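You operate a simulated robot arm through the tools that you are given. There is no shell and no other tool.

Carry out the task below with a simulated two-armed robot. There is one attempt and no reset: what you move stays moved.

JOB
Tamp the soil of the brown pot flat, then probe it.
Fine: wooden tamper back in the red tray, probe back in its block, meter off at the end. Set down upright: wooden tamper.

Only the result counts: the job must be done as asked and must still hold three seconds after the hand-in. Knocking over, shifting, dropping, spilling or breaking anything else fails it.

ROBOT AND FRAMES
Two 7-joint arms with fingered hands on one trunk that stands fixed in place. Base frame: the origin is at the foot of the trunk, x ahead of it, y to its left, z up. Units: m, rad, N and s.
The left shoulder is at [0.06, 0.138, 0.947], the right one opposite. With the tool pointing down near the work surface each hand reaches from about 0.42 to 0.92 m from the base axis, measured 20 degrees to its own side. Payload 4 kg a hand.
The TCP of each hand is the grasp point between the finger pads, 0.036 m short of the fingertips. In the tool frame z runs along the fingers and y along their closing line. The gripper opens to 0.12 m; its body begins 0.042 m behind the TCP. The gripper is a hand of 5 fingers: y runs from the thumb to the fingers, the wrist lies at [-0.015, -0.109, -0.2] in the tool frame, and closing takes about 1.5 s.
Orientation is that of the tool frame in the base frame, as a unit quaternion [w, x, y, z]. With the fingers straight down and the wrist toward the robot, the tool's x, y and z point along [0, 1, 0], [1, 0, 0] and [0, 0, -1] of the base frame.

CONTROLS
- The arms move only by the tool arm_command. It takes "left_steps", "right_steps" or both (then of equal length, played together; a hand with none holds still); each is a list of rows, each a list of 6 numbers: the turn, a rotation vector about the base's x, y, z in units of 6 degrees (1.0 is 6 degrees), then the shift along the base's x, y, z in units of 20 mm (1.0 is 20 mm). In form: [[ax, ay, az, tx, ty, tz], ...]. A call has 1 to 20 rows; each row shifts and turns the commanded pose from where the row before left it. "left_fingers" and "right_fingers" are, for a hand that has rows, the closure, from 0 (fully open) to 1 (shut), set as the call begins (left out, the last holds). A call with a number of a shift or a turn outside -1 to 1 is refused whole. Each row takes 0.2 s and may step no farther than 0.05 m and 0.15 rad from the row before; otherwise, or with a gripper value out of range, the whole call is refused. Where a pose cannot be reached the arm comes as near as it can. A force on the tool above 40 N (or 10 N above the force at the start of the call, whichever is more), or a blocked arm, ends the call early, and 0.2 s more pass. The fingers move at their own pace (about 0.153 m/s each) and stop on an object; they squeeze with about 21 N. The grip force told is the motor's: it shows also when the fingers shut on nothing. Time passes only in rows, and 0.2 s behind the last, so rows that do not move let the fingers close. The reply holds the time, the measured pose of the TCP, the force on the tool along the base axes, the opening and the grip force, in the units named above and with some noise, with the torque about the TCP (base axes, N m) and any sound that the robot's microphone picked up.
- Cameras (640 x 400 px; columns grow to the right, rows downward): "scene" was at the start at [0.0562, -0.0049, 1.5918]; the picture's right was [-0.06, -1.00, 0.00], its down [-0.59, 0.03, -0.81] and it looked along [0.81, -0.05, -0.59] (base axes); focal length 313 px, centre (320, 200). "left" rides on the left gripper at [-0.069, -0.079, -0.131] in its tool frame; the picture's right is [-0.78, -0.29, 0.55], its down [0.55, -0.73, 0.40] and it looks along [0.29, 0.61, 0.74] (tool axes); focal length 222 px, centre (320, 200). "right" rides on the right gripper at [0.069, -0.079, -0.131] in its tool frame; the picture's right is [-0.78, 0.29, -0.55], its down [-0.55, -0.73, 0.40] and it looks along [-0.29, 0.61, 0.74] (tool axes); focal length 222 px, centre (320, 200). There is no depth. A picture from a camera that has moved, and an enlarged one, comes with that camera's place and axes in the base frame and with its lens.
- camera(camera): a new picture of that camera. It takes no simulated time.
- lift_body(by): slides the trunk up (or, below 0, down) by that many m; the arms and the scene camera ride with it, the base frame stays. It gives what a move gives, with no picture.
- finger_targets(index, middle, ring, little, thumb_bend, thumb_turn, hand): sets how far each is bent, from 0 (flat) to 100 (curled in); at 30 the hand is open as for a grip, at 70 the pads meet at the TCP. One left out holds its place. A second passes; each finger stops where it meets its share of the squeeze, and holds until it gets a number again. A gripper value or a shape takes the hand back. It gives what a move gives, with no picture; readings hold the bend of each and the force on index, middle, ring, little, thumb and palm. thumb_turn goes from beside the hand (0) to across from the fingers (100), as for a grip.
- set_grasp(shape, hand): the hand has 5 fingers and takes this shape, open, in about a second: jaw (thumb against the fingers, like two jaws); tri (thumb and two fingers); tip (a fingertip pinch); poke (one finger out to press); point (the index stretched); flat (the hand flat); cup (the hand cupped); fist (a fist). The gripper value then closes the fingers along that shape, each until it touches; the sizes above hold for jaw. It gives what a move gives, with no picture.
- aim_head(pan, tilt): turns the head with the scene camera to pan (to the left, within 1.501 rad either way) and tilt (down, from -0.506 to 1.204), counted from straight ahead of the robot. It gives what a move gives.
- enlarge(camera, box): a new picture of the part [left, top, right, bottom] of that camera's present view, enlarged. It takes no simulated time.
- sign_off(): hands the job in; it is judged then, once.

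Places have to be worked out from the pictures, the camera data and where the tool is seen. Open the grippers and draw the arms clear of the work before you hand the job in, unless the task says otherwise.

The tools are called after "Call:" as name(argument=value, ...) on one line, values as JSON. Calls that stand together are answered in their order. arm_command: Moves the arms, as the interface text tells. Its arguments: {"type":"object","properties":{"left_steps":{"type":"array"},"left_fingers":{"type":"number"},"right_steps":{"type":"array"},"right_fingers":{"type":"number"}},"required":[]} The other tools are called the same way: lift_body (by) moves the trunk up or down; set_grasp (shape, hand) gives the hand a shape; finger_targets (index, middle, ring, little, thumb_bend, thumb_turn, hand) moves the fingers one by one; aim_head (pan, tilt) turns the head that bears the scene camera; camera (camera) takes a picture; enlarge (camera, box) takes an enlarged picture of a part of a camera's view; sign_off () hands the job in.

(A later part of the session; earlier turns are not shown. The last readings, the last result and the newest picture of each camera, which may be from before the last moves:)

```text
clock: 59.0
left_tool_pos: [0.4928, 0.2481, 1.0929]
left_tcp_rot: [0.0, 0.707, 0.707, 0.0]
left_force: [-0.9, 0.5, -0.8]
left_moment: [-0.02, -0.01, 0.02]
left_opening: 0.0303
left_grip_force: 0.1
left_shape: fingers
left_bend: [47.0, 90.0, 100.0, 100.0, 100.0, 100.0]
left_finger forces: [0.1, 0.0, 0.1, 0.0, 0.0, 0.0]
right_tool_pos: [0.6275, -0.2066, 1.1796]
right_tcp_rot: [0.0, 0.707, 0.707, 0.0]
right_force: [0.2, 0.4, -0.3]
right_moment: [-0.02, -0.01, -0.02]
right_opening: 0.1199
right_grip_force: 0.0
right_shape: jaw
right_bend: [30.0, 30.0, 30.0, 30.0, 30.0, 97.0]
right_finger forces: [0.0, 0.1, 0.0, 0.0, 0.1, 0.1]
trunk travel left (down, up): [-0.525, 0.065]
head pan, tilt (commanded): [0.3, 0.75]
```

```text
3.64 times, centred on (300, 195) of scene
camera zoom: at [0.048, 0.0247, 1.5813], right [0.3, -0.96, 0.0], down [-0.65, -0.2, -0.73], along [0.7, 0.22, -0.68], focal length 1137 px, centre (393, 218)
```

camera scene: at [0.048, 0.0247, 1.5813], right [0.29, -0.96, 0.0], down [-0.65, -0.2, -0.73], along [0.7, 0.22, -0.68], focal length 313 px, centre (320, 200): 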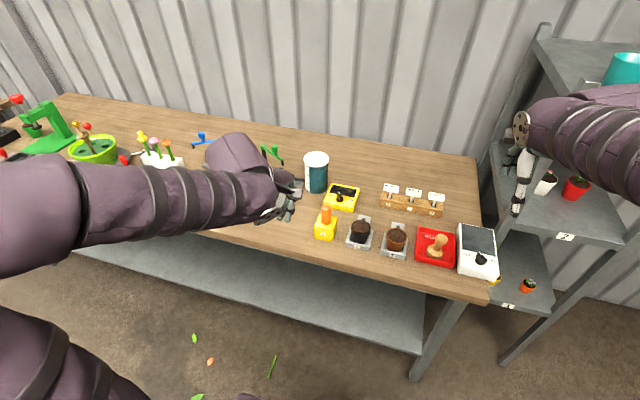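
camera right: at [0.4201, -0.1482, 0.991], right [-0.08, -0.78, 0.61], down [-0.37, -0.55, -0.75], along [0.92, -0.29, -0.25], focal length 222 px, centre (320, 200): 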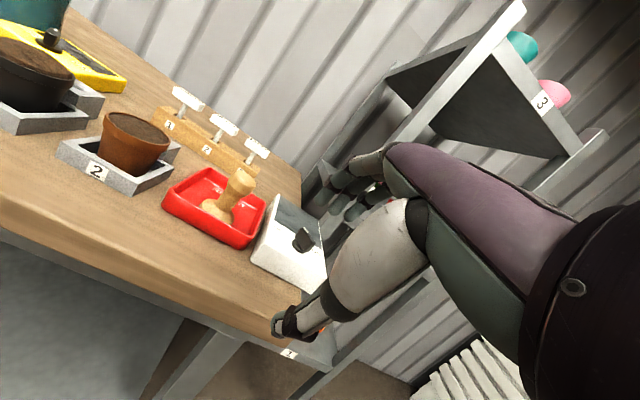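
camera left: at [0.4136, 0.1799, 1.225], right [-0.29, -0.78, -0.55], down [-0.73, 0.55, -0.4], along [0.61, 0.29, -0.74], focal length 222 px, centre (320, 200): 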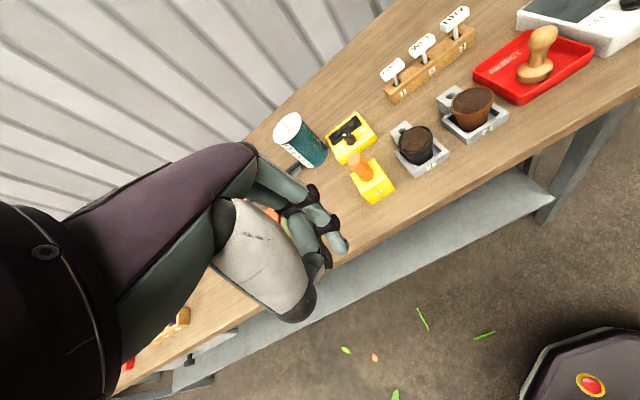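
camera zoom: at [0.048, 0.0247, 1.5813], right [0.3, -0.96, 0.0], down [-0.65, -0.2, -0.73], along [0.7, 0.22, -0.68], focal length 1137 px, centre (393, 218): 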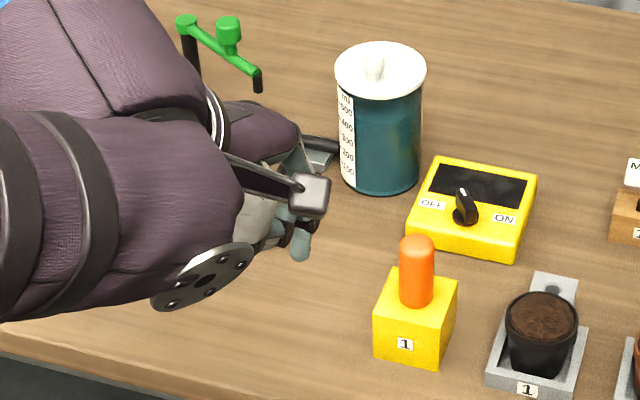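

The index finger is now stretched alone, its tip about (+0.039, -0.009, -0.034) from the TCP. I carry the left hand at height over the meter to view it from close by.

Call:
arm_command(left_steps=[[0, 0, 0, 1, -0.1, 0], [0, 0, 0, 1, -0.1, 0], [0, 0, 0, 1, -0.1, 0], [0, 0, 0, 1, -0.1, 0], [0, 0, 0, 1, -0.1, 0], [0, 0, 0, 1, -0.1, 0], [0, 0, 0, 1, -0.1, 0], [0, 0, 0, 1, -0.1, 0], [0, 0, 0, 1, -0.1, 0], [0, 0, 0, 1, -0.1, 0], [0, 0, 0, 1, -0.1, 0], [0, 0, 0, 1, -0.1, 0], [0, 0, 0, 1, -0.1, 0], [0, 0, 0, 0, 0, -0.5], [0, 0, 0, 0, 0, -1], [0, 0, 0, 0, 0, -1], [0, 0, 0, 0, 0, -1], [0, 0, 0, 0, 0, 0]])

Call:
camera(camera="left")

Call:
camera(camera="scene")

Call:
camera(camera="right")

```text
clock: 62.8
left_tool_pos: [0.7524, 0.2232, 1.0235]
left_tcp_rot: [0.0, 0.707, 0.707, 0.0]
left_force: [0.1, -0.4, -0.2]
left_moment: [0.01, 0.01, 0.01]
left_opening: 0.0292
left_grip_force: 0.0
left_shape: fingers
left_bend: [47.0, 90.0, 100.0, 100.0, 99.0, 100.0]
left_finger forces: [0.0, 0.0, 0.1, 0.0, 0.0, 0.1]
right_tool_pos: [0.6262, -0.2064, 1.1794]
right_tcp_rot: [0.0, 0.708, 0.707, 0.0]
right_force: [0.4, -0.6, 0.6]
right_moment: [0.0, 0.0, -0.01]
right_opening: 0.1199
right_grip_force: 0.1
right_shape: jaw
right_bend: [30.0, 30.0, 30.0, 30.0, 30.0, 97.0]
right_finger forces: [0.0, 0.0, 0.0, 0.0, 0.0, 0.1]
trunk travel left (down, up): [-0.525, 0.065]
head pan, tilt (commanded): [0.3, 0.75]
```

```text
taken
camera left: at [0.6737, 0.1543, 1.1544], right [-0.29, -0.78, -0.55], down [-0.73, 0.55, -0.4], along [0.61, 0.29, -0.74], focal length 222 px, centre (320, 200)
```

left: 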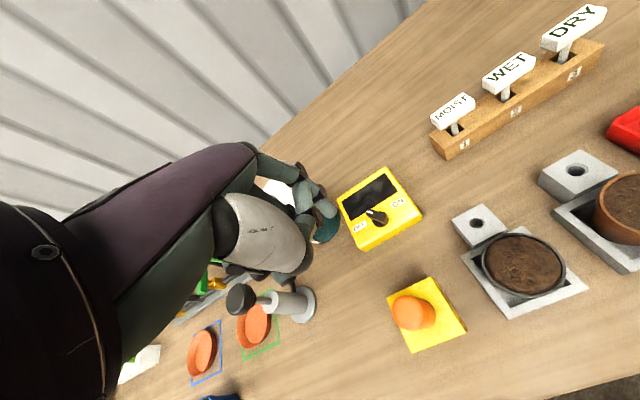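

```text
taken
camera scene: at [0.0479, 0.0248, 1.5814], right [0.3, -0.96, 0.0], down [-0.65, -0.2, -0.73], along [0.7, 0.22, -0.68], focal length 313 px, centre (320, 200)
```

scene: 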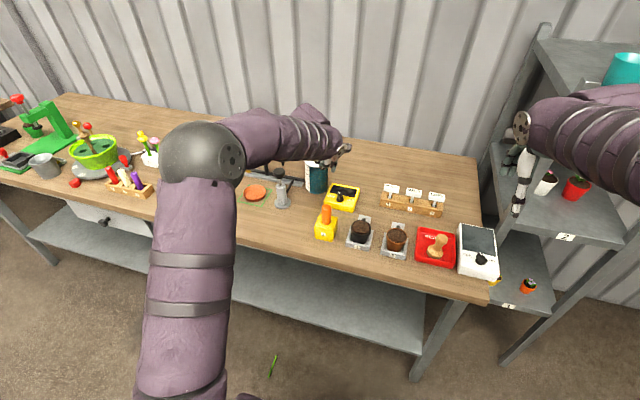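

```text
taken
camera right: at [0.5475, -0.136, 1.3113], right [0.29, -0.78, 0.55], down [-0.73, -0.55, -0.4], along [0.61, -0.29, -0.74], focal length 222 px, centre (320, 200)
```

right: 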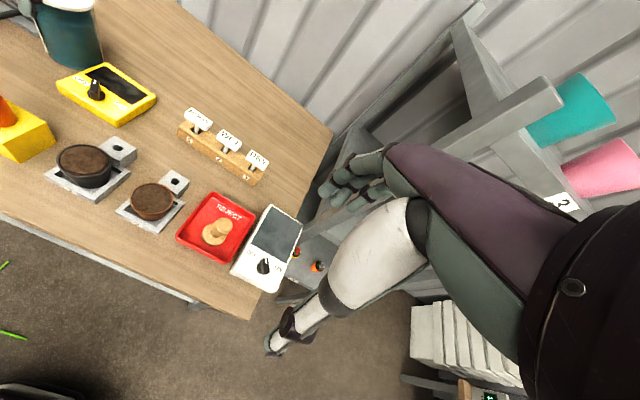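

Call:
enlarge(camera="left", box=[250, 140, 450, 280])

Call:
enlarge(camera="scene", box=[290, 130, 370, 220])

Call:
enlarge(camera="right", box=[20, 30, 180, 140])

```text
2.86 times, centred on (350, 210) of left
camera zoom: at [0.6737, 0.1543, 1.1544], right [-0.29, -0.78, -0.55], down [-0.73, 0.55, -0.4], along [0.61, 0.29, -0.74], focal length 635 px, centre (234, 171)
```

zoom: 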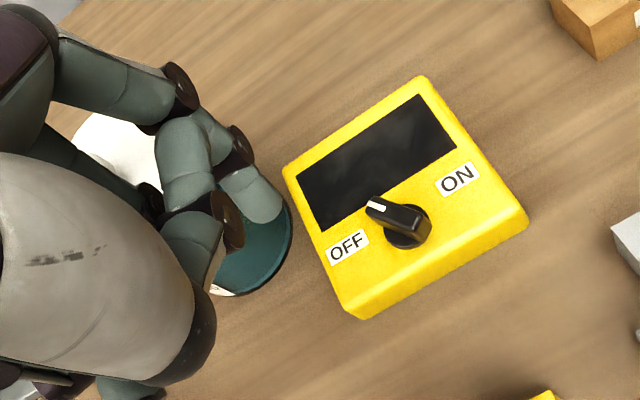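

```text
4.44 times, centred on (330, 175) of scene
camera zoom: at [0.0479, 0.0248, 1.5814], right [0.3, -0.96, 0.0], down [-0.65, -0.2, -0.73], along [0.7, 0.22, -0.68], focal length 1389 px, centre (276, 311)
```

zoom: 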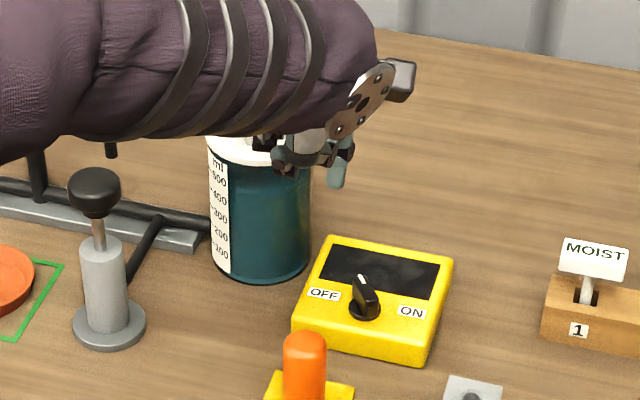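

```text
3.64 times, centred on (100, 85) of right
camera zoom: at [0.5475, -0.136, 1.3113], right [0.29, -0.78, 0.55], down [-0.73, -0.55, -0.4], along [0.61, -0.29, -0.74], focal length 808 px, centre (1120, 618)
```

zoom: 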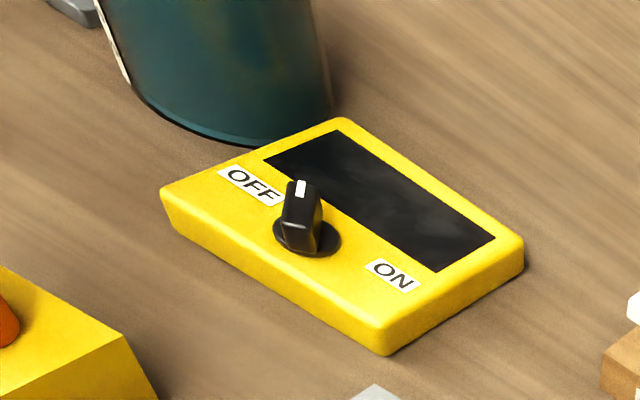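

Knob axis triangulates to about (0.840, 0.198), face z≈0.822, fin top z≈0.849, fin pointing ~35° left of ahead (OFF). I move the index finger to the left side of the fin, still above it, to check alignment.

Call:
arm_command(left_steps=[[0, 0, 0, 0.65, 0.05, -0.5], [0, 0, 0, 0.65, 0.05, -0.8], [0, 0, 0, 0.65, 0.05, -1], [0, 0, 0, 0.6, 0, -1], [0, 0, 0, 0, 0, -1], [0, 0, 0, 0, 0, -0.9], [0, 0, 0, 0, 0, 0]])

Call:
camera(camera="left")

Call:
enlarge(camera="scene", box=[290, 130, 370, 220])

Call:
enlarge(camera="right", box=[0, 0, 180, 140])

```text
clock: 64.4
left_tool_pos: [0.8041, 0.2249, 0.9187]
left_tcp_rot: [0.0, 0.707, 0.707, 0.001]
left_force: [0.1, 0.2, 0.1]
left_moment: [-0.02, 0.02, 0.02]
left_opening: 0.029
left_grip_force: 0.0
left_shape: fingers
left_bend: [47.0, 90.0, 100.0, 100.0, 99.0, 100.0]
left_finger forces: [0.1, 0.0, 0.1, 0.0, 0.1, 0.1]
right_tool_pos: [0.628, -0.2071, 1.18]
right_tcp_rot: [0.0, 0.707, 0.707, 0.0]
right_force: [0.6, 0.5, 0.1]
right_moment: [0.01, 0.02, -0.02]
right_opening: 0.1197
right_grip_force: 0.2
right_shape: jaw
right_bend: [30.0, 30.0, 30.0, 30.0, 30.0, 97.0]
right_finger forces: [0.1, 0.1, 0.1, 0.0, 0.0, 0.1]
trunk travel left (down, up): [-0.525, 0.065]
head pan, tilt (commanded): [0.3, 0.75]
```

```text
taken
camera left: at [0.7247, 0.157, 1.0507], right [-0.29, -0.78, -0.55], down [-0.73, 0.55, -0.4], along [0.61, 0.29, -0.74], focal length 222 px, centre (320, 200)
```

left: 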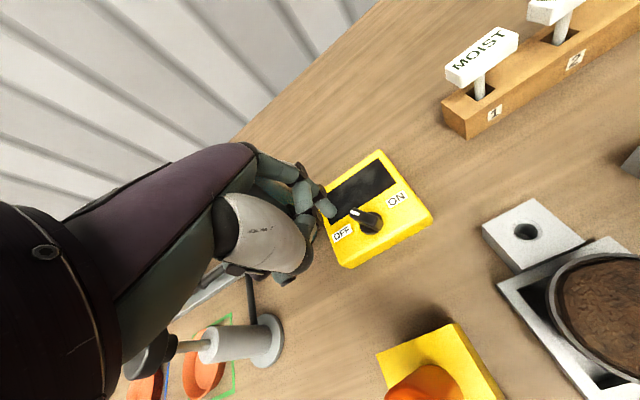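

```text
4.44 times, centred on (330, 175) of scene
camera zoom: at [0.0479, 0.0247, 1.5814], right [0.3, -0.96, 0.0], down [-0.65, -0.2, -0.73], along [0.7, 0.22, -0.68], focal length 1389 px, centre (276, 311)
```

zoom: 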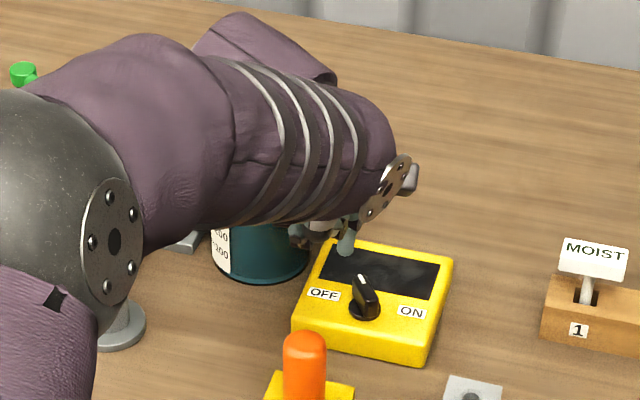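

```text
2.86 times, centred on (90, 70) of right
camera zoom: at [0.5475, -0.1361, 1.3113], right [0.29, -0.78, 0.55], down [-0.73, -0.55, -0.4], along [0.61, -0.29, -0.74], focal length 635 px, centre (977, 571)
```

zoom: 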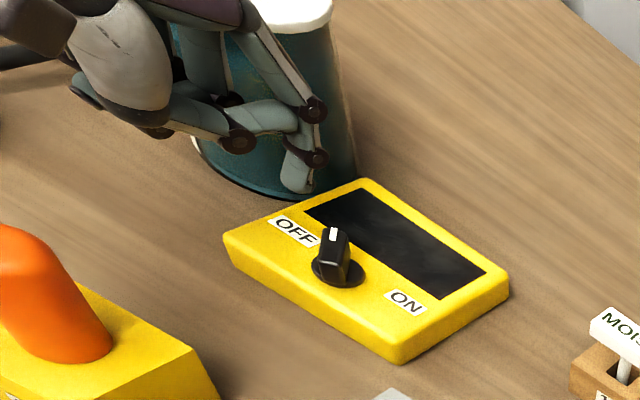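

Call:
enlarge(camera="left", box=[260, 140, 440, 280])

Call:
enlarge(camera="right", box=[60, 20, 150, 110])

```text
2.86 times, centred on (350, 210) of left
camera zoom: at [0.7247, 0.157, 1.0507], right [-0.29, -0.78, -0.55], down [-0.73, 0.55, -0.4], along [0.61, 0.29, -0.74], focal length 635 px, centre (234, 171)
```

zoom: 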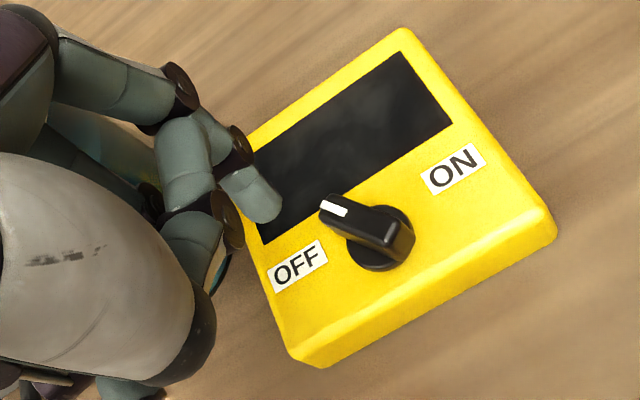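

```text
4.44 times, centred on (105, 65) of right
camera zoom: at [0.5475, -0.1361, 1.3113], right [0.29, -0.78, 0.55], down [-0.73, -0.55, -0.4], along [0.61, -0.29, -0.74], focal length 987 px, centre (1276, 800)
```

zoom: 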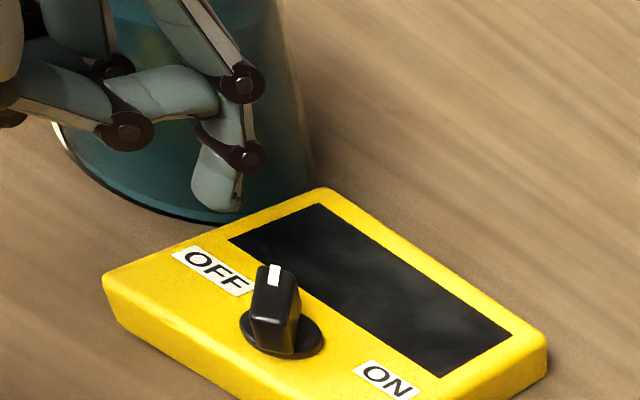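

The right camera sees both finger and knob well; with the same camera pair the fingertip is at about (0.848, 0.221, 0.871) and the fin tip at (0.848, 0.204, 0.850). I shift 9 mm back and lower 18 mm, staying left of the fin.

Call:
arm_command(left_steps=[[0, 0, 0, -0.45, 0, 0], [0, 0, 0, 0, 0, -0.3], [0, 0, 0, 0, 0, -0.3], [0, 0, 0, 0, 0, -0.3], [0, 0, 0, 0, 0, 0]])

Call:
enlarge(camera="left", box=[260, 140, 440, 280])

Call:
enlarge(camera="right", box=[60, 20, 150, 110])

```text
clock: 65.6
left_tool_pos: [0.7949, 0.2247, 0.902]
left_tcp_rot: [0.0, 0.707, 0.707, 0.0]
left_force: [0.1, -0.3, 0.4]
left_moment: [-0.02, -0.02, 0.02]
left_opening: 0.029
left_grip_force: 0.1
left_shape: fingers
left_bend: [47.0, 90.0, 100.0, 100.0, 99.0, 100.0]
left_finger forces: [0.0, 0.0, 0.0, 0.0, 0.0, 0.0]
right_tool_pos: [0.6273, -0.2054, 1.1814]
right_tcp_rot: [0.0, 0.708, 0.706, 0.0]
right_force: [-0.5, 0.3, 0.4]
right_moment: [0.02, 0.0, -0.02]
right_opening: 0.1197
right_grip_force: 0.0
right_shape: jaw
right_bend: [30.0, 30.0, 30.0, 30.0, 30.0, 97.0]
right_finger forces: [0.0, 0.0, 0.0, 0.0, 0.0, 0.1]
trunk travel left (down, up): [-0.525, 0.065]
head pan, tilt (commanded): [0.3, 0.75]
```

```text
2.86 times, centred on (350, 210) of left
camera zoom: at [0.7159, 0.1566, 1.0327], right [-0.29, -0.78, -0.55], down [-0.73, 0.55, -0.4], along [0.61, 0.29, -0.74], focal length 635 px, centre (234, 171)
```

zoom: 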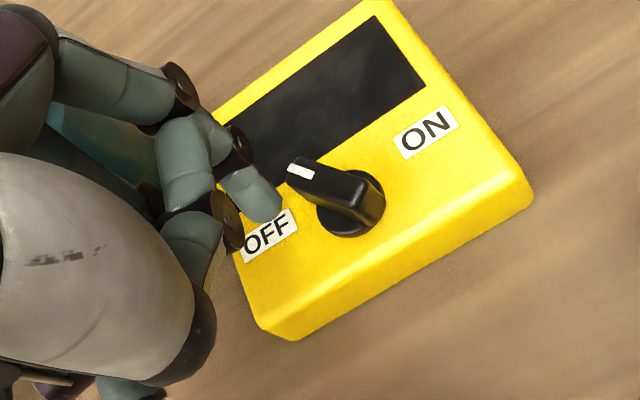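

```text
4.44 times, centred on (105, 65) of right
camera zoom: at [0.5476, -0.1361, 1.3112], right [0.29, -0.78, 0.55], down [-0.73, -0.55, -0.4], along [0.61, -0.29, -0.74], focal length 987 px, centre (1276, 800)
```

zoom: 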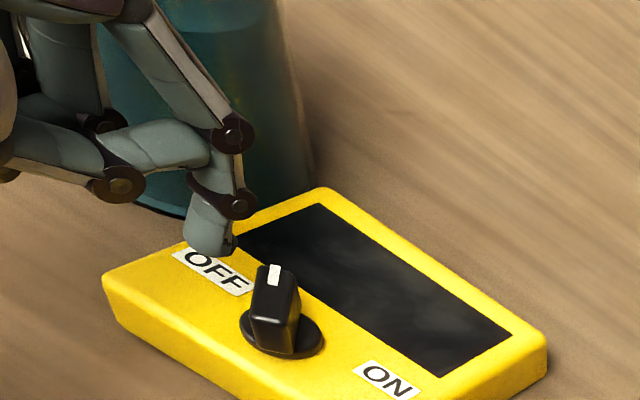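

Fingertip now at about (0.840, 0.221, 0.852), some 8 mm left of the fin. I lower it 15 mm beside the fin.

Call:
arm_command(left_steps=[[0, 0, 0, 0, 0, -0.25], [0, 0, 0, 0, 0, -0.25], [0, 0, 0, 0, 0, -0.25], [0, 0, 0, 0, 0, 0]])

Call:
enlarge(camera="left", box=[260, 140, 440, 280])

Call:
enlarge(camera="right", box=[60, 20, 150, 110])

```text
clock: 66.6
left_tool_pos: [0.7944, 0.225, 0.8859]
left_tcp_rot: [-0.001, 0.707, 0.707, 0.0]
left_force: [-0.2, 0.8, 0.4]
left_moment: [0.02, 0.0, 0.0]
left_opening: 0.0291
left_grip_force: 0.2
left_shape: fingers
left_bend: [47.0, 90.0, 100.0, 100.0, 99.0, 100.0]
left_finger forces: [0.1, 0.0, 0.0, 0.0, 0.0, 0.0]
right_tool_pos: [0.6267, -0.2067, 1.1797]
right_tcp_rot: [0.0, 0.707, 0.707, 0.0]
right_force: [0.9, -0.2, -0.8]
right_moment: [-0.02, 0.02, 0.01]
right_opening: 0.1197
right_grip_force: 0.1
right_shape: jaw
right_bend: [30.0, 30.0, 30.0, 30.0, 30.0, 97.0]
right_finger forces: [0.1, 0.1, 0.1, 0.0, 0.0, 0.0]
trunk travel left (down, up): [-0.525, 0.065]
head pan, tilt (commanded): [0.3, 0.75]
```

```text
2.86 times, centred on (350, 210) of left
camera zoom: at [0.7159, 0.1567, 1.0174], right [-0.29, -0.79, -0.55], down [-0.73, 0.55, -0.4], along [0.61, 0.29, -0.74], focal length 635 px, centre (234, 171)
```

zoom: 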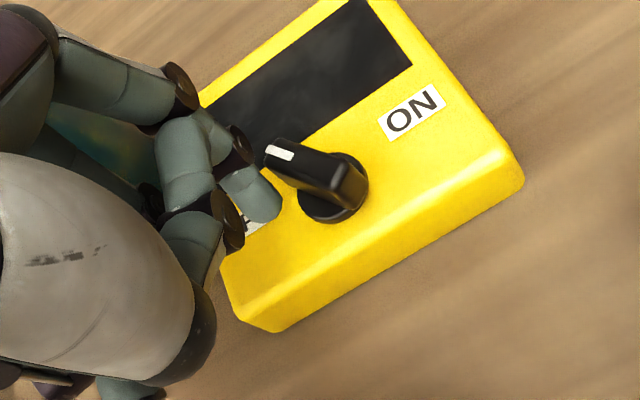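

```text
4.44 times, centred on (105, 65) of right
camera zoom: at [0.5477, -0.1361, 1.3112], right [0.29, -0.78, 0.55], down [-0.73, -0.55, -0.4], along [0.61, -0.29, -0.74], focal length 987 px, centre (1276, 800)
```

zoom: 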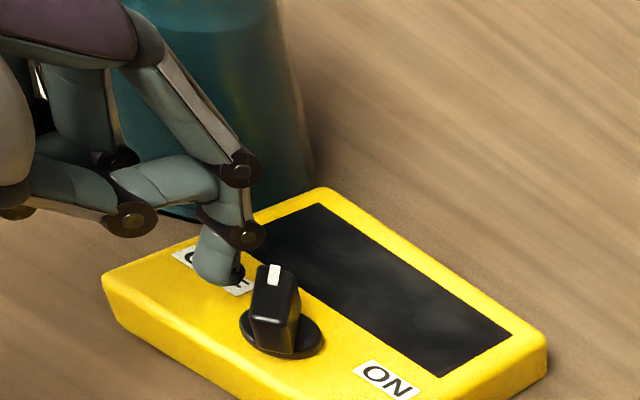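

The fingertip is beside the fin at the right height. I push slowly to the right (-y) by 8 mm and watch.

Call:
arm_command(left_steps=[[0, 0, 0, 0.05, -0.15, 0], [0, 0, 0, 0.05, -0.15, 0], [0, 0, 0, 0.05, -0.1, 0], [0, 0, 0, 0, 0, 0]])

Call:
enlarge(camera="left", box=[260, 140, 440, 280])

Call:
enlarge(camera="right", box=[60, 20, 150, 110])

```text
clock: 67.6
left_tool_pos: [0.7993, 0.2171, 0.8854]
left_tcp_rot: [0.0, 0.707, 0.707, 0.0]
left_force: [-0.3, 3.9, -0.6]
left_moment: [0.08, 0.0, 0.17]
left_opening: 0.029
left_grip_force: 2.1
left_shape: fingers
left_bend: [47.0, 90.0, 100.0, 100.0, 99.0, 100.0]
left_finger forces: [3.8, 0.0, 0.0, 0.0, 0.1, 0.0]
right_tool_pos: [0.627, -0.2059, 1.18]
right_tcp_rot: [0.0, 0.707, 0.707, 0.0]
right_force: [-0.2, -0.5, 0.5]
right_moment: [-0.01, 0.0, 0.0]
right_opening: 0.1197
right_grip_force: 0.0
right_shape: jaw
right_bend: [30.0, 30.0, 30.0, 30.0, 30.0, 97.0]
right_finger forces: [0.0, 0.0, 0.0, 0.1, 0.0, 0.0]
trunk travel left (down, up): [-0.525, 0.065]
head pan, tilt (commanded): [0.3, 0.75]
```

```text
2.86 times, centred on (350, 210) of left
camera zoom: at [0.7191, 0.1496, 1.0169], right [-0.29, -0.78, -0.55], down [-0.74, 0.55, -0.4], along [0.61, 0.29, -0.74], focal length 635 px, centre (234, 171)
```

zoom: 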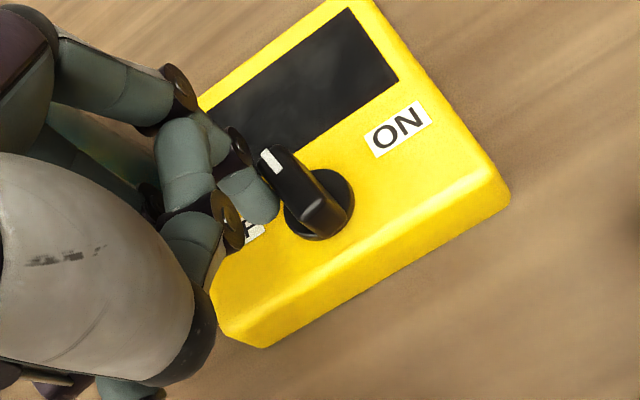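

```text
4.44 times, centred on (105, 65) of right
camera zoom: at [0.5478, -0.1355, 1.3112], right [0.29, -0.78, 0.55], down [-0.73, -0.55, -0.4], along [0.61, -0.29, -0.74], focal length 987 px, centre (1276, 800)
```

zoom: 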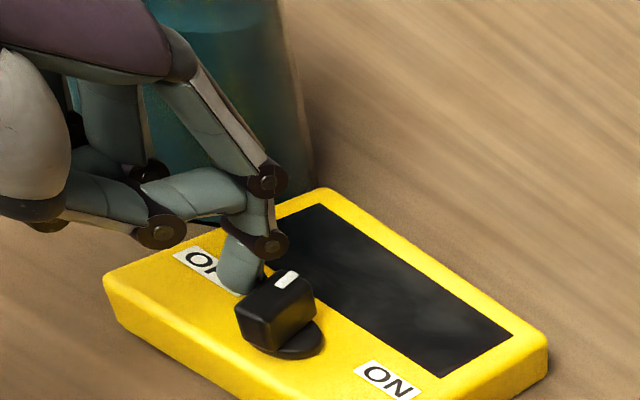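

The knob turns under 3.9 N and the meter has not moved. I keep pushing along the arc.

Call:
arm_command(left_steps=[[0, 0, 0, 0.12, -0.12, 0], [0, 0, 0, 0.12, -0.15, 0], [0, 0, 0, 0.1, -0.15, 0], [0, 0, 0, 0, 0, 0]])

Call:
enlarge(camera="left", box=[260, 140, 440, 280])

Call:
enlarge(camera="right", box=[60, 20, 150, 110])

```text
clock: 68.6
left_tool_pos: [0.8055, 0.2111, 0.8859]
left_tcp_rot: [0.0, 0.706, 0.708, 0.0]
left_force: [0.7, 11.1, -0.8]
left_moment: [0.4, 0.03, 0.42]
left_opening: 0.0287
left_grip_force: 4.9
left_shape: fingers
left_bend: [47.0, 90.0, 100.0, 100.0, 99.0, 100.0]
left_finger forces: [9.9, 0.1, 0.0, 0.1, 0.1, 0.0]
right_tool_pos: [0.6273, -0.2047, 1.1807]
right_tcp_rot: [0.0, 0.707, 0.707, -0.001]
right_force: [0.2, 0.4, -0.5]
right_moment: [0.0, 0.01, 0.01]
right_opening: 0.1201
right_grip_force: 0.1
right_shape: jaw
right_bend: [30.0, 30.0, 30.0, 30.0, 30.0, 97.0]
right_finger forces: [0.0, 0.1, 0.0, 0.0, 0.1, 0.0]
trunk travel left (down, up): [-0.525, 0.065]
head pan, tilt (commanded): [0.3, 0.75]
```

```text
2.86 times, centred on (350, 210) of left
camera zoom: at [0.7258, 0.1431, 1.0171], right [-0.29, -0.79, -0.55], down [-0.74, 0.55, -0.4], along [0.61, 0.29, -0.74], focal length 635 px, centre (234, 171)
```

zoom: 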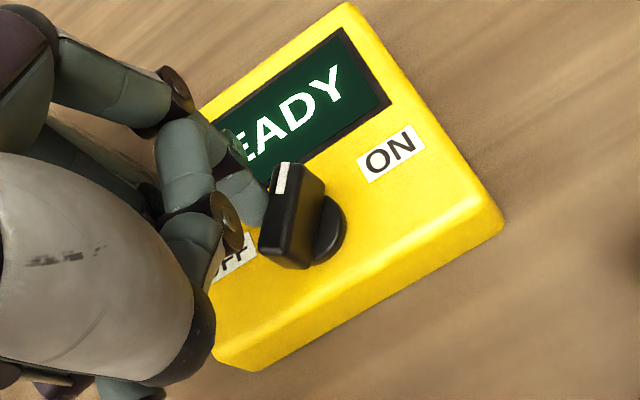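

```text
4.44 times, centred on (105, 65) of right
camera zoom: at [0.548, -0.1347, 1.3112], right [0.29, -0.78, 0.55], down [-0.73, -0.55, -0.4], along [0.61, -0.29, -0.74], focal length 987 px, centre (1276, 800)
```

zoom: 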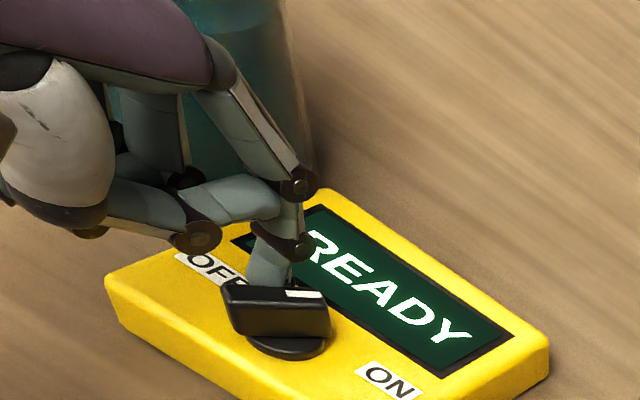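

The meter lit up showing READY and has not shifted. I back the finger off to the left and raise the hand.

Call:
arm_command(left_steps=[[0, 0, 0, -0.12, 0.25, 0], [0, 0, 0, -0.15, 0.3, 0], [0, 0, 0, 0, 0.1, 0.3], [0, 0, 0, 0, 0, 0.8], [0, 0, 0, 0, 0, 1], [0, 0, 0, 0, 0, 1], [0, 0, 0, 0, 0, 1], [0, 0, 0, 0, 0, 1], [0, 0, 0, 0, 0, 1], [0, 0, 0, 0, 0, 0.5], [0, 0, 0, 0, 0, 0]])

Call:
camera(camera="left")

Call:
enlarge(camera="scene", box=[290, 150, 390, 260])

Call:
enlarge(camera="right", box=[0, 20, 150, 170])

```text
clock: 71.0
left_tool_pos: [0.8009, 0.2205, 1.018]
left_tcp_rot: [0.0, 0.707, 0.707, 0.0]
left_force: [-0.2, 0.2, 0.9]
left_moment: [0.0, 0.01, 0.05]
left_opening: 0.0286
left_grip_force: 0.0
left_shape: fingers
left_bend: [47.0, 90.0, 100.0, 100.0, 99.0, 100.0]
left_finger forces: [0.0, 0.1, 0.1, 0.1, 0.1, 0.1]
right_tool_pos: [0.6272, -0.206, 1.1803]
right_tcp_rot: [0.0, 0.707, 0.707, 0.0]
right_force: [0.4, 0.2, 0.0]
right_moment: [-0.01, -0.08, 0.0]
right_opening: 0.1197
right_grip_force: 0.0
right_shape: jaw
right_bend: [30.0, 30.0, 30.0, 30.0, 30.0, 97.0]
right_finger forces: [0.0, 0.1, 0.0, 0.0, 0.0, 0.0]
trunk travel left (down, up): [-0.525, 0.065]
head pan, tilt (commanded): [0.3, 0.75]
```

```text
taken
camera left: at [0.7208, 0.1537, 1.1496], right [-0.29, -0.78, -0.55], down [-0.73, 0.55, -0.4], along [0.61, 0.29, -0.74], focal length 222 px, centre (320, 200)
```

left: 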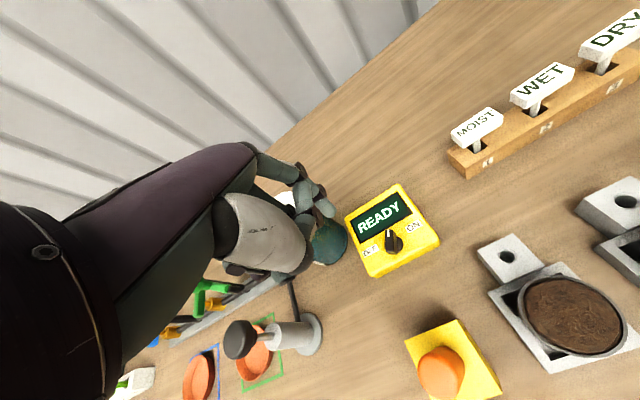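

```text
3.64 times, centred on (340, 205) of scene
camera zoom: at [0.0482, 0.0247, 1.5813], right [0.3, -0.96, 0.0], down [-0.65, -0.2, -0.73], along [0.7, 0.22, -0.68], focal length 1137 px, centre (247, 182)
```

zoom: 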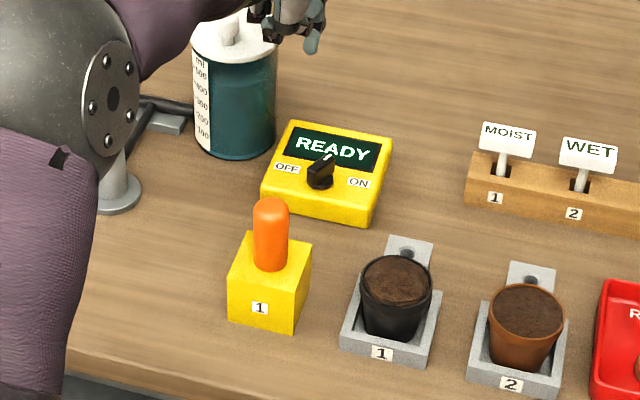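

```text
2.67 times, centred on (75, 95) of right
camera zoom: at [0.5478, -0.1361, 1.3111], right [0.29, -0.78, 0.55], down [-0.73, -0.55, -0.4], along [0.61, -0.29, -0.74], focal length 592 px, centre (973, 480)
```

zoom: 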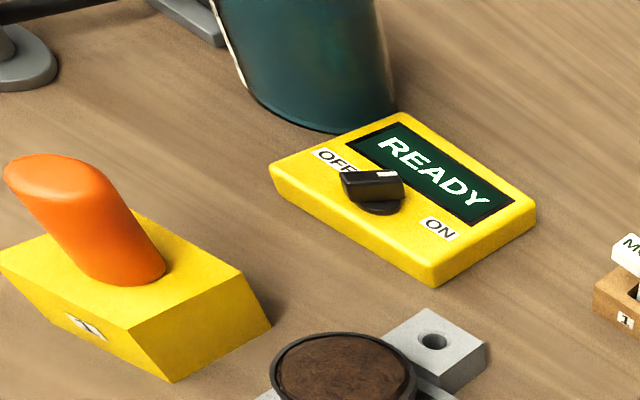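

Meter reads READY. Now for the probe: I move the left hand back and up over the probe block and reopen it into the jaw shape.

Call:
arm_command(left_steps=[[0, 0, 0, -0.5, 0, 1], [0, 0, 0, -1, 0, 0.8], [0, 0, 0, -1, 0, 0], [0, 0, 0, -1, 0, 0], [0, 0, 0, -1, 0, 0], [0, 0, 0, -1, 0, 0], [0, 0, 0, -0.6, 0, 0], [0, 0, 0, 0, 0, 0]])

Call:
set_grasp(hand="left", shape="jaw")

Call:
camera(camera="left")

Call:
enlarge(camera="right", box=[0, 20, 150, 170])

Call:
camera(camera="scene")

```text
clock: 72.8
left_tool_pos: [0.6774, 0.2235, 1.0545]
left_tcp_rot: [0.0, 0.707, 0.707, -0.001]
left_force: [-0.3, -0.8, -0.7]
left_moment: [-0.01, 0.03, 0.01]
left_opening: 0.0288
left_grip_force: 0.1
left_shape: fingers
left_bend: [47.0, 90.0, 100.0, 100.0, 99.0, 100.0]
left_finger forces: [0.0, 0.0, 0.1, 0.0, 0.1, 0.1]
right_tool_pos: [0.6265, -0.206, 1.1804]
right_tcp_rot: [0.0, 0.707, 0.707, -0.001]
right_force: [0.3, 0.6, 0.6]
right_moment: [0.01, 0.0, -0.02]
right_opening: 0.1195
right_grip_force: 0.1
right_shape: jaw
right_bend: [30.0, 30.0, 30.0, 30.0, 30.0, 97.0]
right_finger forces: [0.0, 0.0, 0.1, 0.0, 0.0, 0.0]
trunk travel left (down, up): [-0.525, 0.065]
head pan, tilt (commanded): [0.3, 0.75]
```

```text
clock: 73.7
left_tool_pos: [0.6779, 0.222, 1.0541]
left_tcp_rot: [0.0, 0.707, 0.707, 0.0]
left_force: [-0.1, 0.0, 0.6]
left_moment: [-0.03, 0.01, -0.02]
left_opening: 0.1197
left_grip_force: 0.0
left_shape: jaw
left_bend: [30.0, 30.0, 30.0, 30.0, 30.0, 97.0]
left_finger forces: [0.1, 0.1, 0.1, 0.0, 0.0, 0.0]
right_tool_pos: [0.6272, -0.2066, 1.1804]
right_tcp_rot: [0.001, 0.707, 0.707, 0.0]
right_force: [0.2, -0.4, 0.8]
right_moment: [0.04, 0.02, -0.01]
right_opening: 0.1198
right_grip_force: 0.1
right_shape: jaw
right_bend: [30.0, 30.0, 30.0, 30.0, 30.0, 97.0]
right_finger forces: [0.1, 0.0, 0.0, 0.0, 0.1, 0.1]
trunk travel left (down, up): [-0.525, 0.065]
head pan, tilt (commanded): [0.3, 0.75]
```

```text
taken
camera left: at [0.5983, 0.1541, 1.1859], right [-0.29, -0.78, -0.55], down [-0.73, 0.55, -0.4], along [0.61, 0.29, -0.74], focal length 222 px, centre (320, 200)
```

left: 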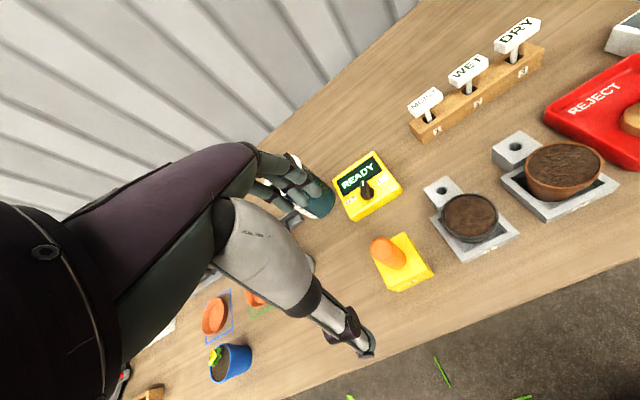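

```text
2.67 times, centred on (75, 95) of right
camera zoom: at [0.5477, -0.1361, 1.3112], right [0.29, -0.78, 0.55], down [-0.73, -0.55, -0.4], along [0.61, -0.29, -0.74], focal length 592 px, centre (973, 480)
```

zoom: 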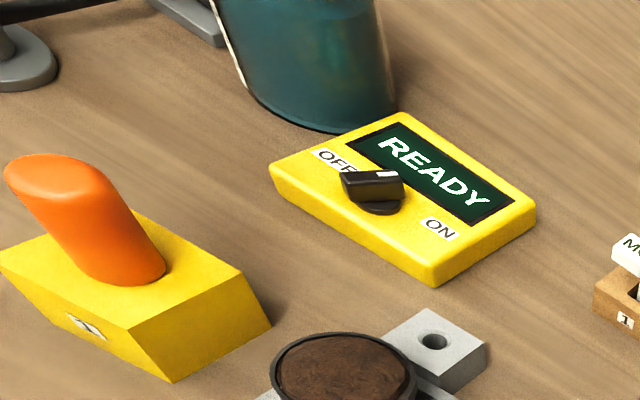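

```text
taken
camera scene: at [0.0481, 0.0247, 1.5813], right [0.3, -0.96, 0.0], down [-0.65, -0.2, -0.73], along [0.7, 0.22, -0.68], focal length 313 px, centre (320, 200)
```

scene: 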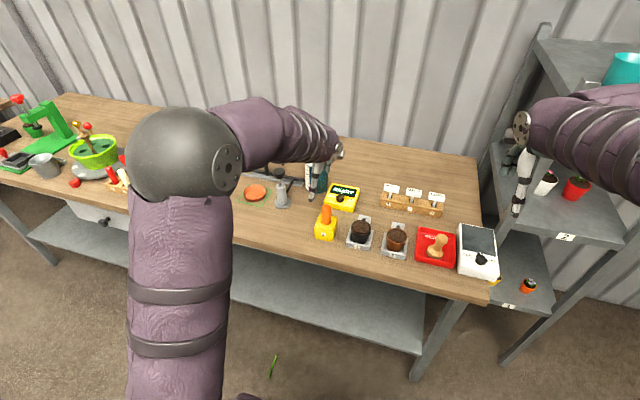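

I enlarge the probe block from left and scene cameras to locate the handle.

Call:
enlarge(camera="left", box=[340, 210, 460, 310])

Call:
enlarge(camera="scene", box=[300, 195, 360, 250])

```text
4.00 times, centred on (400, 260) of left
camera zoom: at [0.5983, 0.1541, 1.1859], right [-0.29, -0.78, -0.55], down [-0.73, 0.55, -0.4], along [0.61, 0.29, -0.74], focal length 888 px, centre (0, -40)
```

zoom: 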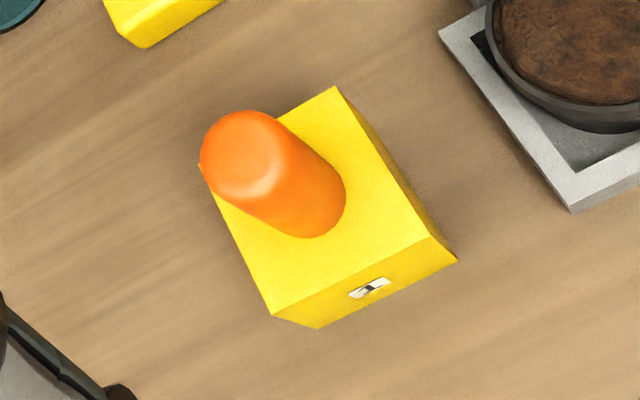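

```text
7.27 times, centred on (330, 222) of scene
camera zoom: at [0.0481, 0.0247, 1.5813], right [0.3, -0.96, 0.0], down [-0.65, -0.2, -0.73], along [0.7, 0.22, -0.68], focal length 2273 px, centre (247, 36)
```

zoom: 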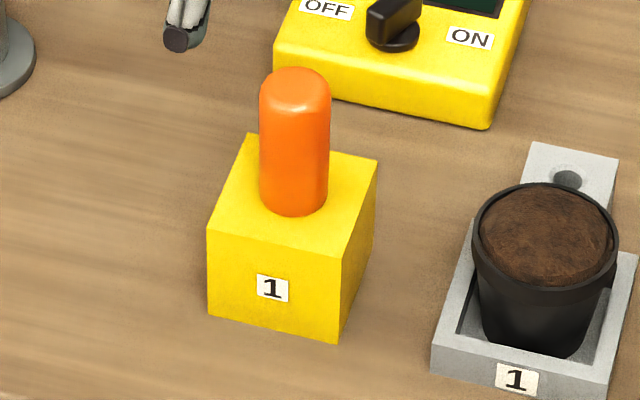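

Probe handle is vertical at about (0.696, 0.2055), z 0.860-0.930, 30 mm thick. I bring the open left hand over it (TCP about (0.700, 0.2055, 0.98)) and check.

Call:
arm_command(left_steps=[[0, 0, 0, 0.3, -0.2, -0.4], [0, 0, 0, 0.3, -0.2, -0.8], [0, 0, 0, 0.25, -0.2, -1], [0, 0, 0, 0.25, -0.22, -1], [0, 0, 0, 0, 0, -0.5], [0, 0, 0, 0, 0, 0]], left_fingers=0.2)

Call:
camera(camera="left")

Call:
enlarge(camera="right", box=[0, 0, 160, 170])

```text
clock: 75.1
left_tool_pos: [0.7001, 0.2067, 0.9796]
left_tcp_rot: [0.0, 0.707, 0.707, 0.0]
left_force: [0.6, 0.0, 0.2]
left_moment: [0.01, 0.0, 0.01]
left_opening: 0.0962
left_grip_force: 0.2
left_shape: jaw
left_bend: [32.0, 35.0, 34.0, 51.0, 39.0, 99.0]
left_finger forces: [0.1, 0.1, 0.0, 0.0, 0.0, 0.0]
right_tool_pos: [0.6265, -0.2063, 1.1798]
right_tcp_rot: [0.0, 0.707, 0.707, 0.0]
right_force: [-0.2, 0.4, -0.4]
right_moment: [0.03, -0.01, -0.01]
right_opening: 0.1194
right_grip_force: 0.1
right_shape: jaw
right_bend: [30.0, 30.0, 30.0, 30.0, 30.0, 97.0]
right_finger forces: [0.0, 0.1, 0.0, 0.0, 0.0, 0.0]
trunk travel left (down, up): [-0.525, 0.065]
head pan, tilt (commanded): [0.3, 0.75]
```

```text
taken
camera left: at [0.6206, 0.1377, 1.1112], right [-0.29, -0.78, -0.55], down [-0.74, 0.55, -0.4], along [0.61, 0.29, -0.74], focal length 222 px, centre (320, 200)
```

left: 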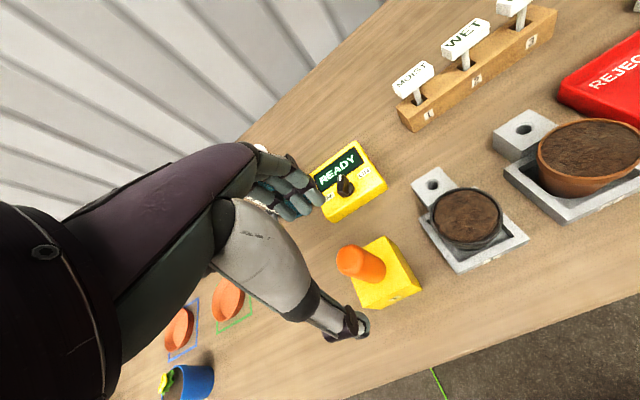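

```text
2.35 times, centred on (80, 85) of right
camera zoom: at [0.5477, -0.1361, 1.3112], right [0.29, -0.78, 0.55], down [-0.73, -0.55, -0.4], along [0.61, -0.29, -0.74], focal length 523 px, centre (885, 471)
```

zoom: 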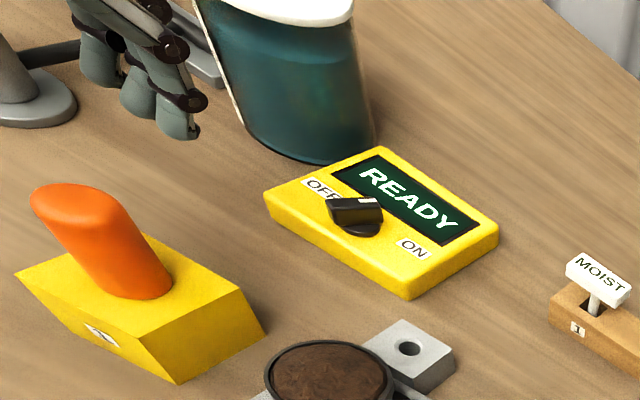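

Predicted and observed handle pixels agree (349,261 vs 350,262). I descend around the handle to TCP z≈0.905.

Call:
arm_command(left_steps=[[0, 0, 0, 0, 0, -0.7], [0, 0, 0, 0, 0, -1], [0, 0, 0, 0, 0, -1], [0, 0, 0, 0, 0, -1], [0, 0, 0, 0, 0, 0]], left_fingers=0.2)

Call:
enlarge(camera="left", box=[220, 140, 420, 360])

Call:
enlarge(camera="right", box=[0, 0, 160, 170])

```text
clock: 76.3
left_tool_pos: [0.6999, 0.2049, 0.9065]
left_tcp_rot: [0.0, 0.707, 0.707, -0.001]
left_force: [0.7, 0.4, -0.1]
left_moment: [-0.02, -0.03, -0.01]
left_opening: 0.0963
left_grip_force: 0.1
left_shape: jaw
left_bend: [32.0, 35.0, 34.0, 51.0, 39.0, 99.0]
left_finger forces: [0.0, 0.1, 0.1, 0.0, 0.0, 0.0]
right_tool_pos: [0.6273, -0.2062, 1.1807]
right_tcp_rot: [0.001, 0.708, 0.707, 0.0]
right_force: [0.6, 0.9, 0.3]
right_moment: [-0.03, -0.01, 0.0]
right_opening: 0.1197
right_grip_force: 0.1
right_shape: jaw
right_bend: [30.0, 30.0, 30.0, 30.0, 30.0, 97.0]
right_finger forces: [0.1, 0.1, 0.0, 0.1, 0.0, 0.0]
trunk travel left (down, up): [-0.525, 0.065]
head pan, tilt (commanded): [0.3, 0.75]
```

```text
1.82 times, centred on (320, 250) of left
camera zoom: at [0.6202, 0.1374, 1.0374], right [-0.29, -0.78, -0.55], down [-0.73, 0.55, -0.4], along [0.61, 0.29, -0.74], focal length 404 px, centre (320, 109)
```

zoom: 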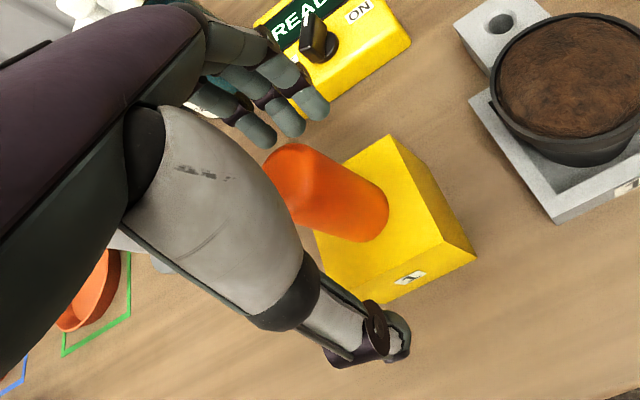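

```text
2.35 times, centred on (80, 85) of right
camera zoom: at [0.5475, -0.1361, 1.3113], right [0.29, -0.78, 0.55], down [-0.73, -0.55, -0.4], along [0.61, -0.29, -0.74], focal length 523 px, centre (885, 471)
```

zoom: 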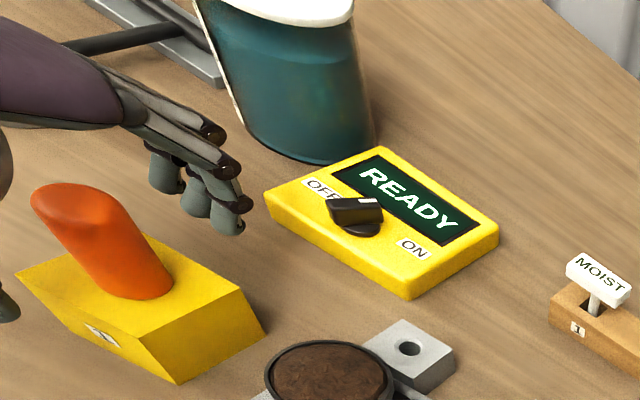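

Handle is between thumb and fingers, clear of the meter. I close in stages, first to about 42 mm, to see that it is centred.

Call:
arm_command(left_steps=[[0, 0, 0, 0, 0, 0], [0, 0, 0, 0, 0, 0], [0, 0, 0, 0, 0, 0], [0, 0, 0, 0, 0, 0]], left_fingers=0.65)

Call:
enlarge(camera="right", box=[0, 20, 110, 130])

Call:
enlarge(camera="left", box=[260, 160, 400, 300])

```text
clock: 77.3
left_tool_pos: [0.6996, 0.2051, 0.9061]
left_tcp_rot: [-0.001, 0.707, 0.708, -0.001]
left_force: [0.9, -0.2, -1.1]
left_moment: [0.01, 0.03, 0.02]
left_opening: 0.0424
left_grip_force: 0.0
left_shape: jaw
left_bend: [49.0, 52.0, 51.0, 71.0, 66.0, 100.0]
left_finger forces: [0.0, 0.0, 0.0, 0.1, 0.0, 0.0]
right_tool_pos: [0.6278, -0.2068, 1.1795]
right_tcp_rot: [0.0, 0.707, 0.707, 0.0]
right_force: [0.1, -0.2, -0.1]
right_moment: [-0.04, 0.0, -0.02]
right_opening: 0.1197
right_grip_force: 0.0
right_shape: jaw
right_bend: [30.0, 30.0, 30.0, 30.0, 30.0, 97.0]
right_finger forces: [0.0, 0.0, 0.0, 0.0, 0.0, 0.1]
trunk travel left (down, up): [-0.525, 0.065]
head pan, tilt (commanded): [0.3, 0.75]
```

```text
3.64 times, centred on (55, 75) of right
camera zoom: at [0.5477, -0.1361, 1.3112], right [0.29, -0.78, 0.55], down [-0.73, -0.55, -0.4], along [0.61, -0.29, -0.74], focal length 808 px, centre (1284, 654)
```

zoom: 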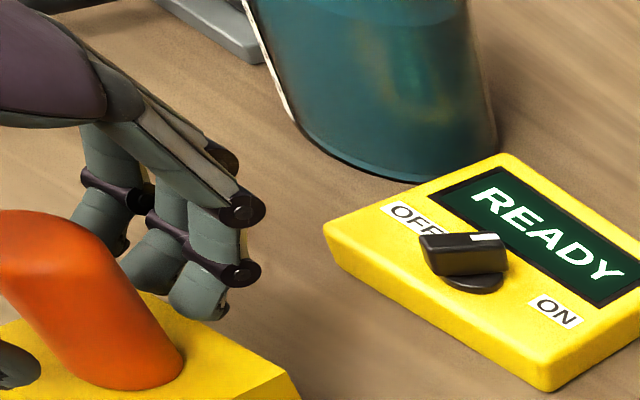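

```text
2.86 times, centred on (330, 230) of left
camera zoom: at [0.6203, 0.1373, 1.0375], right [-0.29, -0.78, -0.55], down [-0.73, 0.55, -0.4], along [0.61, 0.29, -0.74], focal length 635 px, centre (291, 114)
```

zoom: 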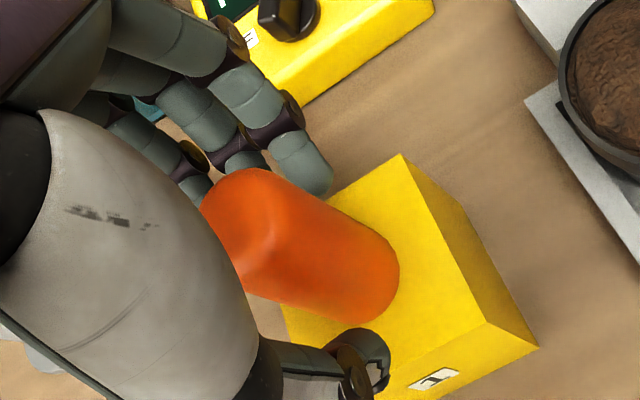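

The thumb looks nearer to the handle than the fingers. I close a little more and read which finger touches first.

Call:
arm_command(left_steps=[[0, 0, 0, 0, 0, 0], [0, 0, 0, 0, 0, 0]], left_fingers=0.7)

Call:
enlarge(camera="left", box=[260, 160, 400, 300])

Call:
enlarge(camera="right", box=[0, 20, 110, 130])

```text
clock: 77.9
left_tool_pos: [0.6997, 0.2048, 0.9063]
left_tcp_rot: [0.0, 0.708, 0.707, 0.001]
left_force: [0.1, -0.8, 0.0]
left_moment: [0.0, 0.02, 0.02]
left_opening: 0.0365
left_grip_force: 0.0
left_shape: jaw
left_bend: [51.0, 54.0, 53.0, 71.0, 68.0, 100.0]
left_finger forces: [0.1, 0.1, 0.0, 0.0, 0.1, 0.0]
right_tool_pos: [0.6278, -0.2064, 1.1805]
right_tcp_rot: [0.0, 0.707, 0.707, 0.0]
right_force: [-0.1, -0.3, -0.9]
right_moment: [-0.01, 0.0, -0.02]
right_opening: 0.1197
right_grip_force: 0.0
right_shape: jaw
right_bend: [30.0, 30.0, 30.0, 30.0, 30.0, 97.0]
right_finger forces: [0.0, 0.1, 0.0, 0.0, 0.1, 0.1]
trunk travel left (down, up): [-0.525, 0.065]
head pan, tilt (commanded): [0.3, 0.75]
```

```text
2.86 times, centred on (330, 230) of left
camera zoom: at [0.6203, 0.1373, 1.0375], right [-0.29, -0.78, -0.55], down [-0.73, 0.55, -0.4], along [0.61, 0.29, -0.74], focal length 635 px, centre (291, 114)
```

zoom: 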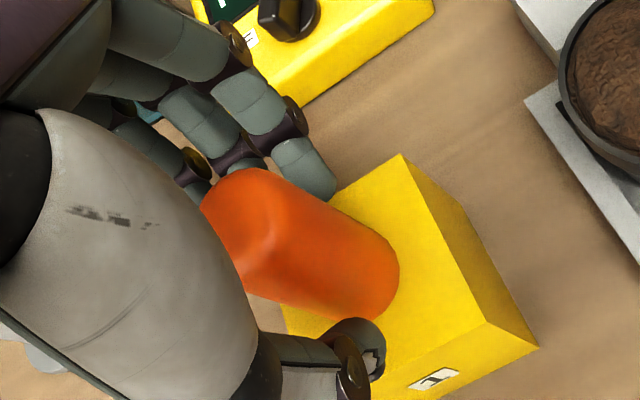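

```text
3.64 times, centred on (55, 75) of right
camera zoom: at [0.5477, -0.1361, 1.3112], right [0.29, -0.78, 0.55], down [-0.73, -0.55, -0.4], along [0.61, -0.29, -0.74], focal length 808 px, centre (1284, 654)
```

zoom: 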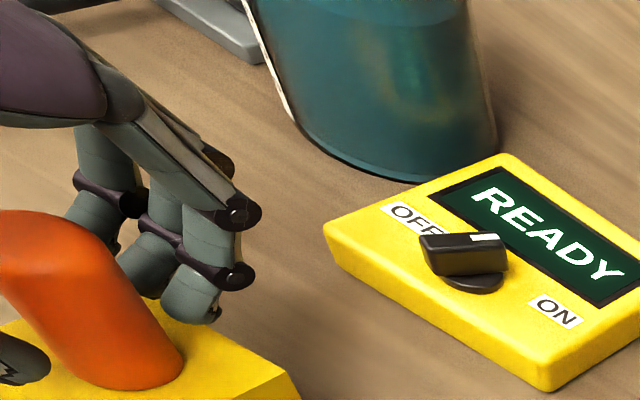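

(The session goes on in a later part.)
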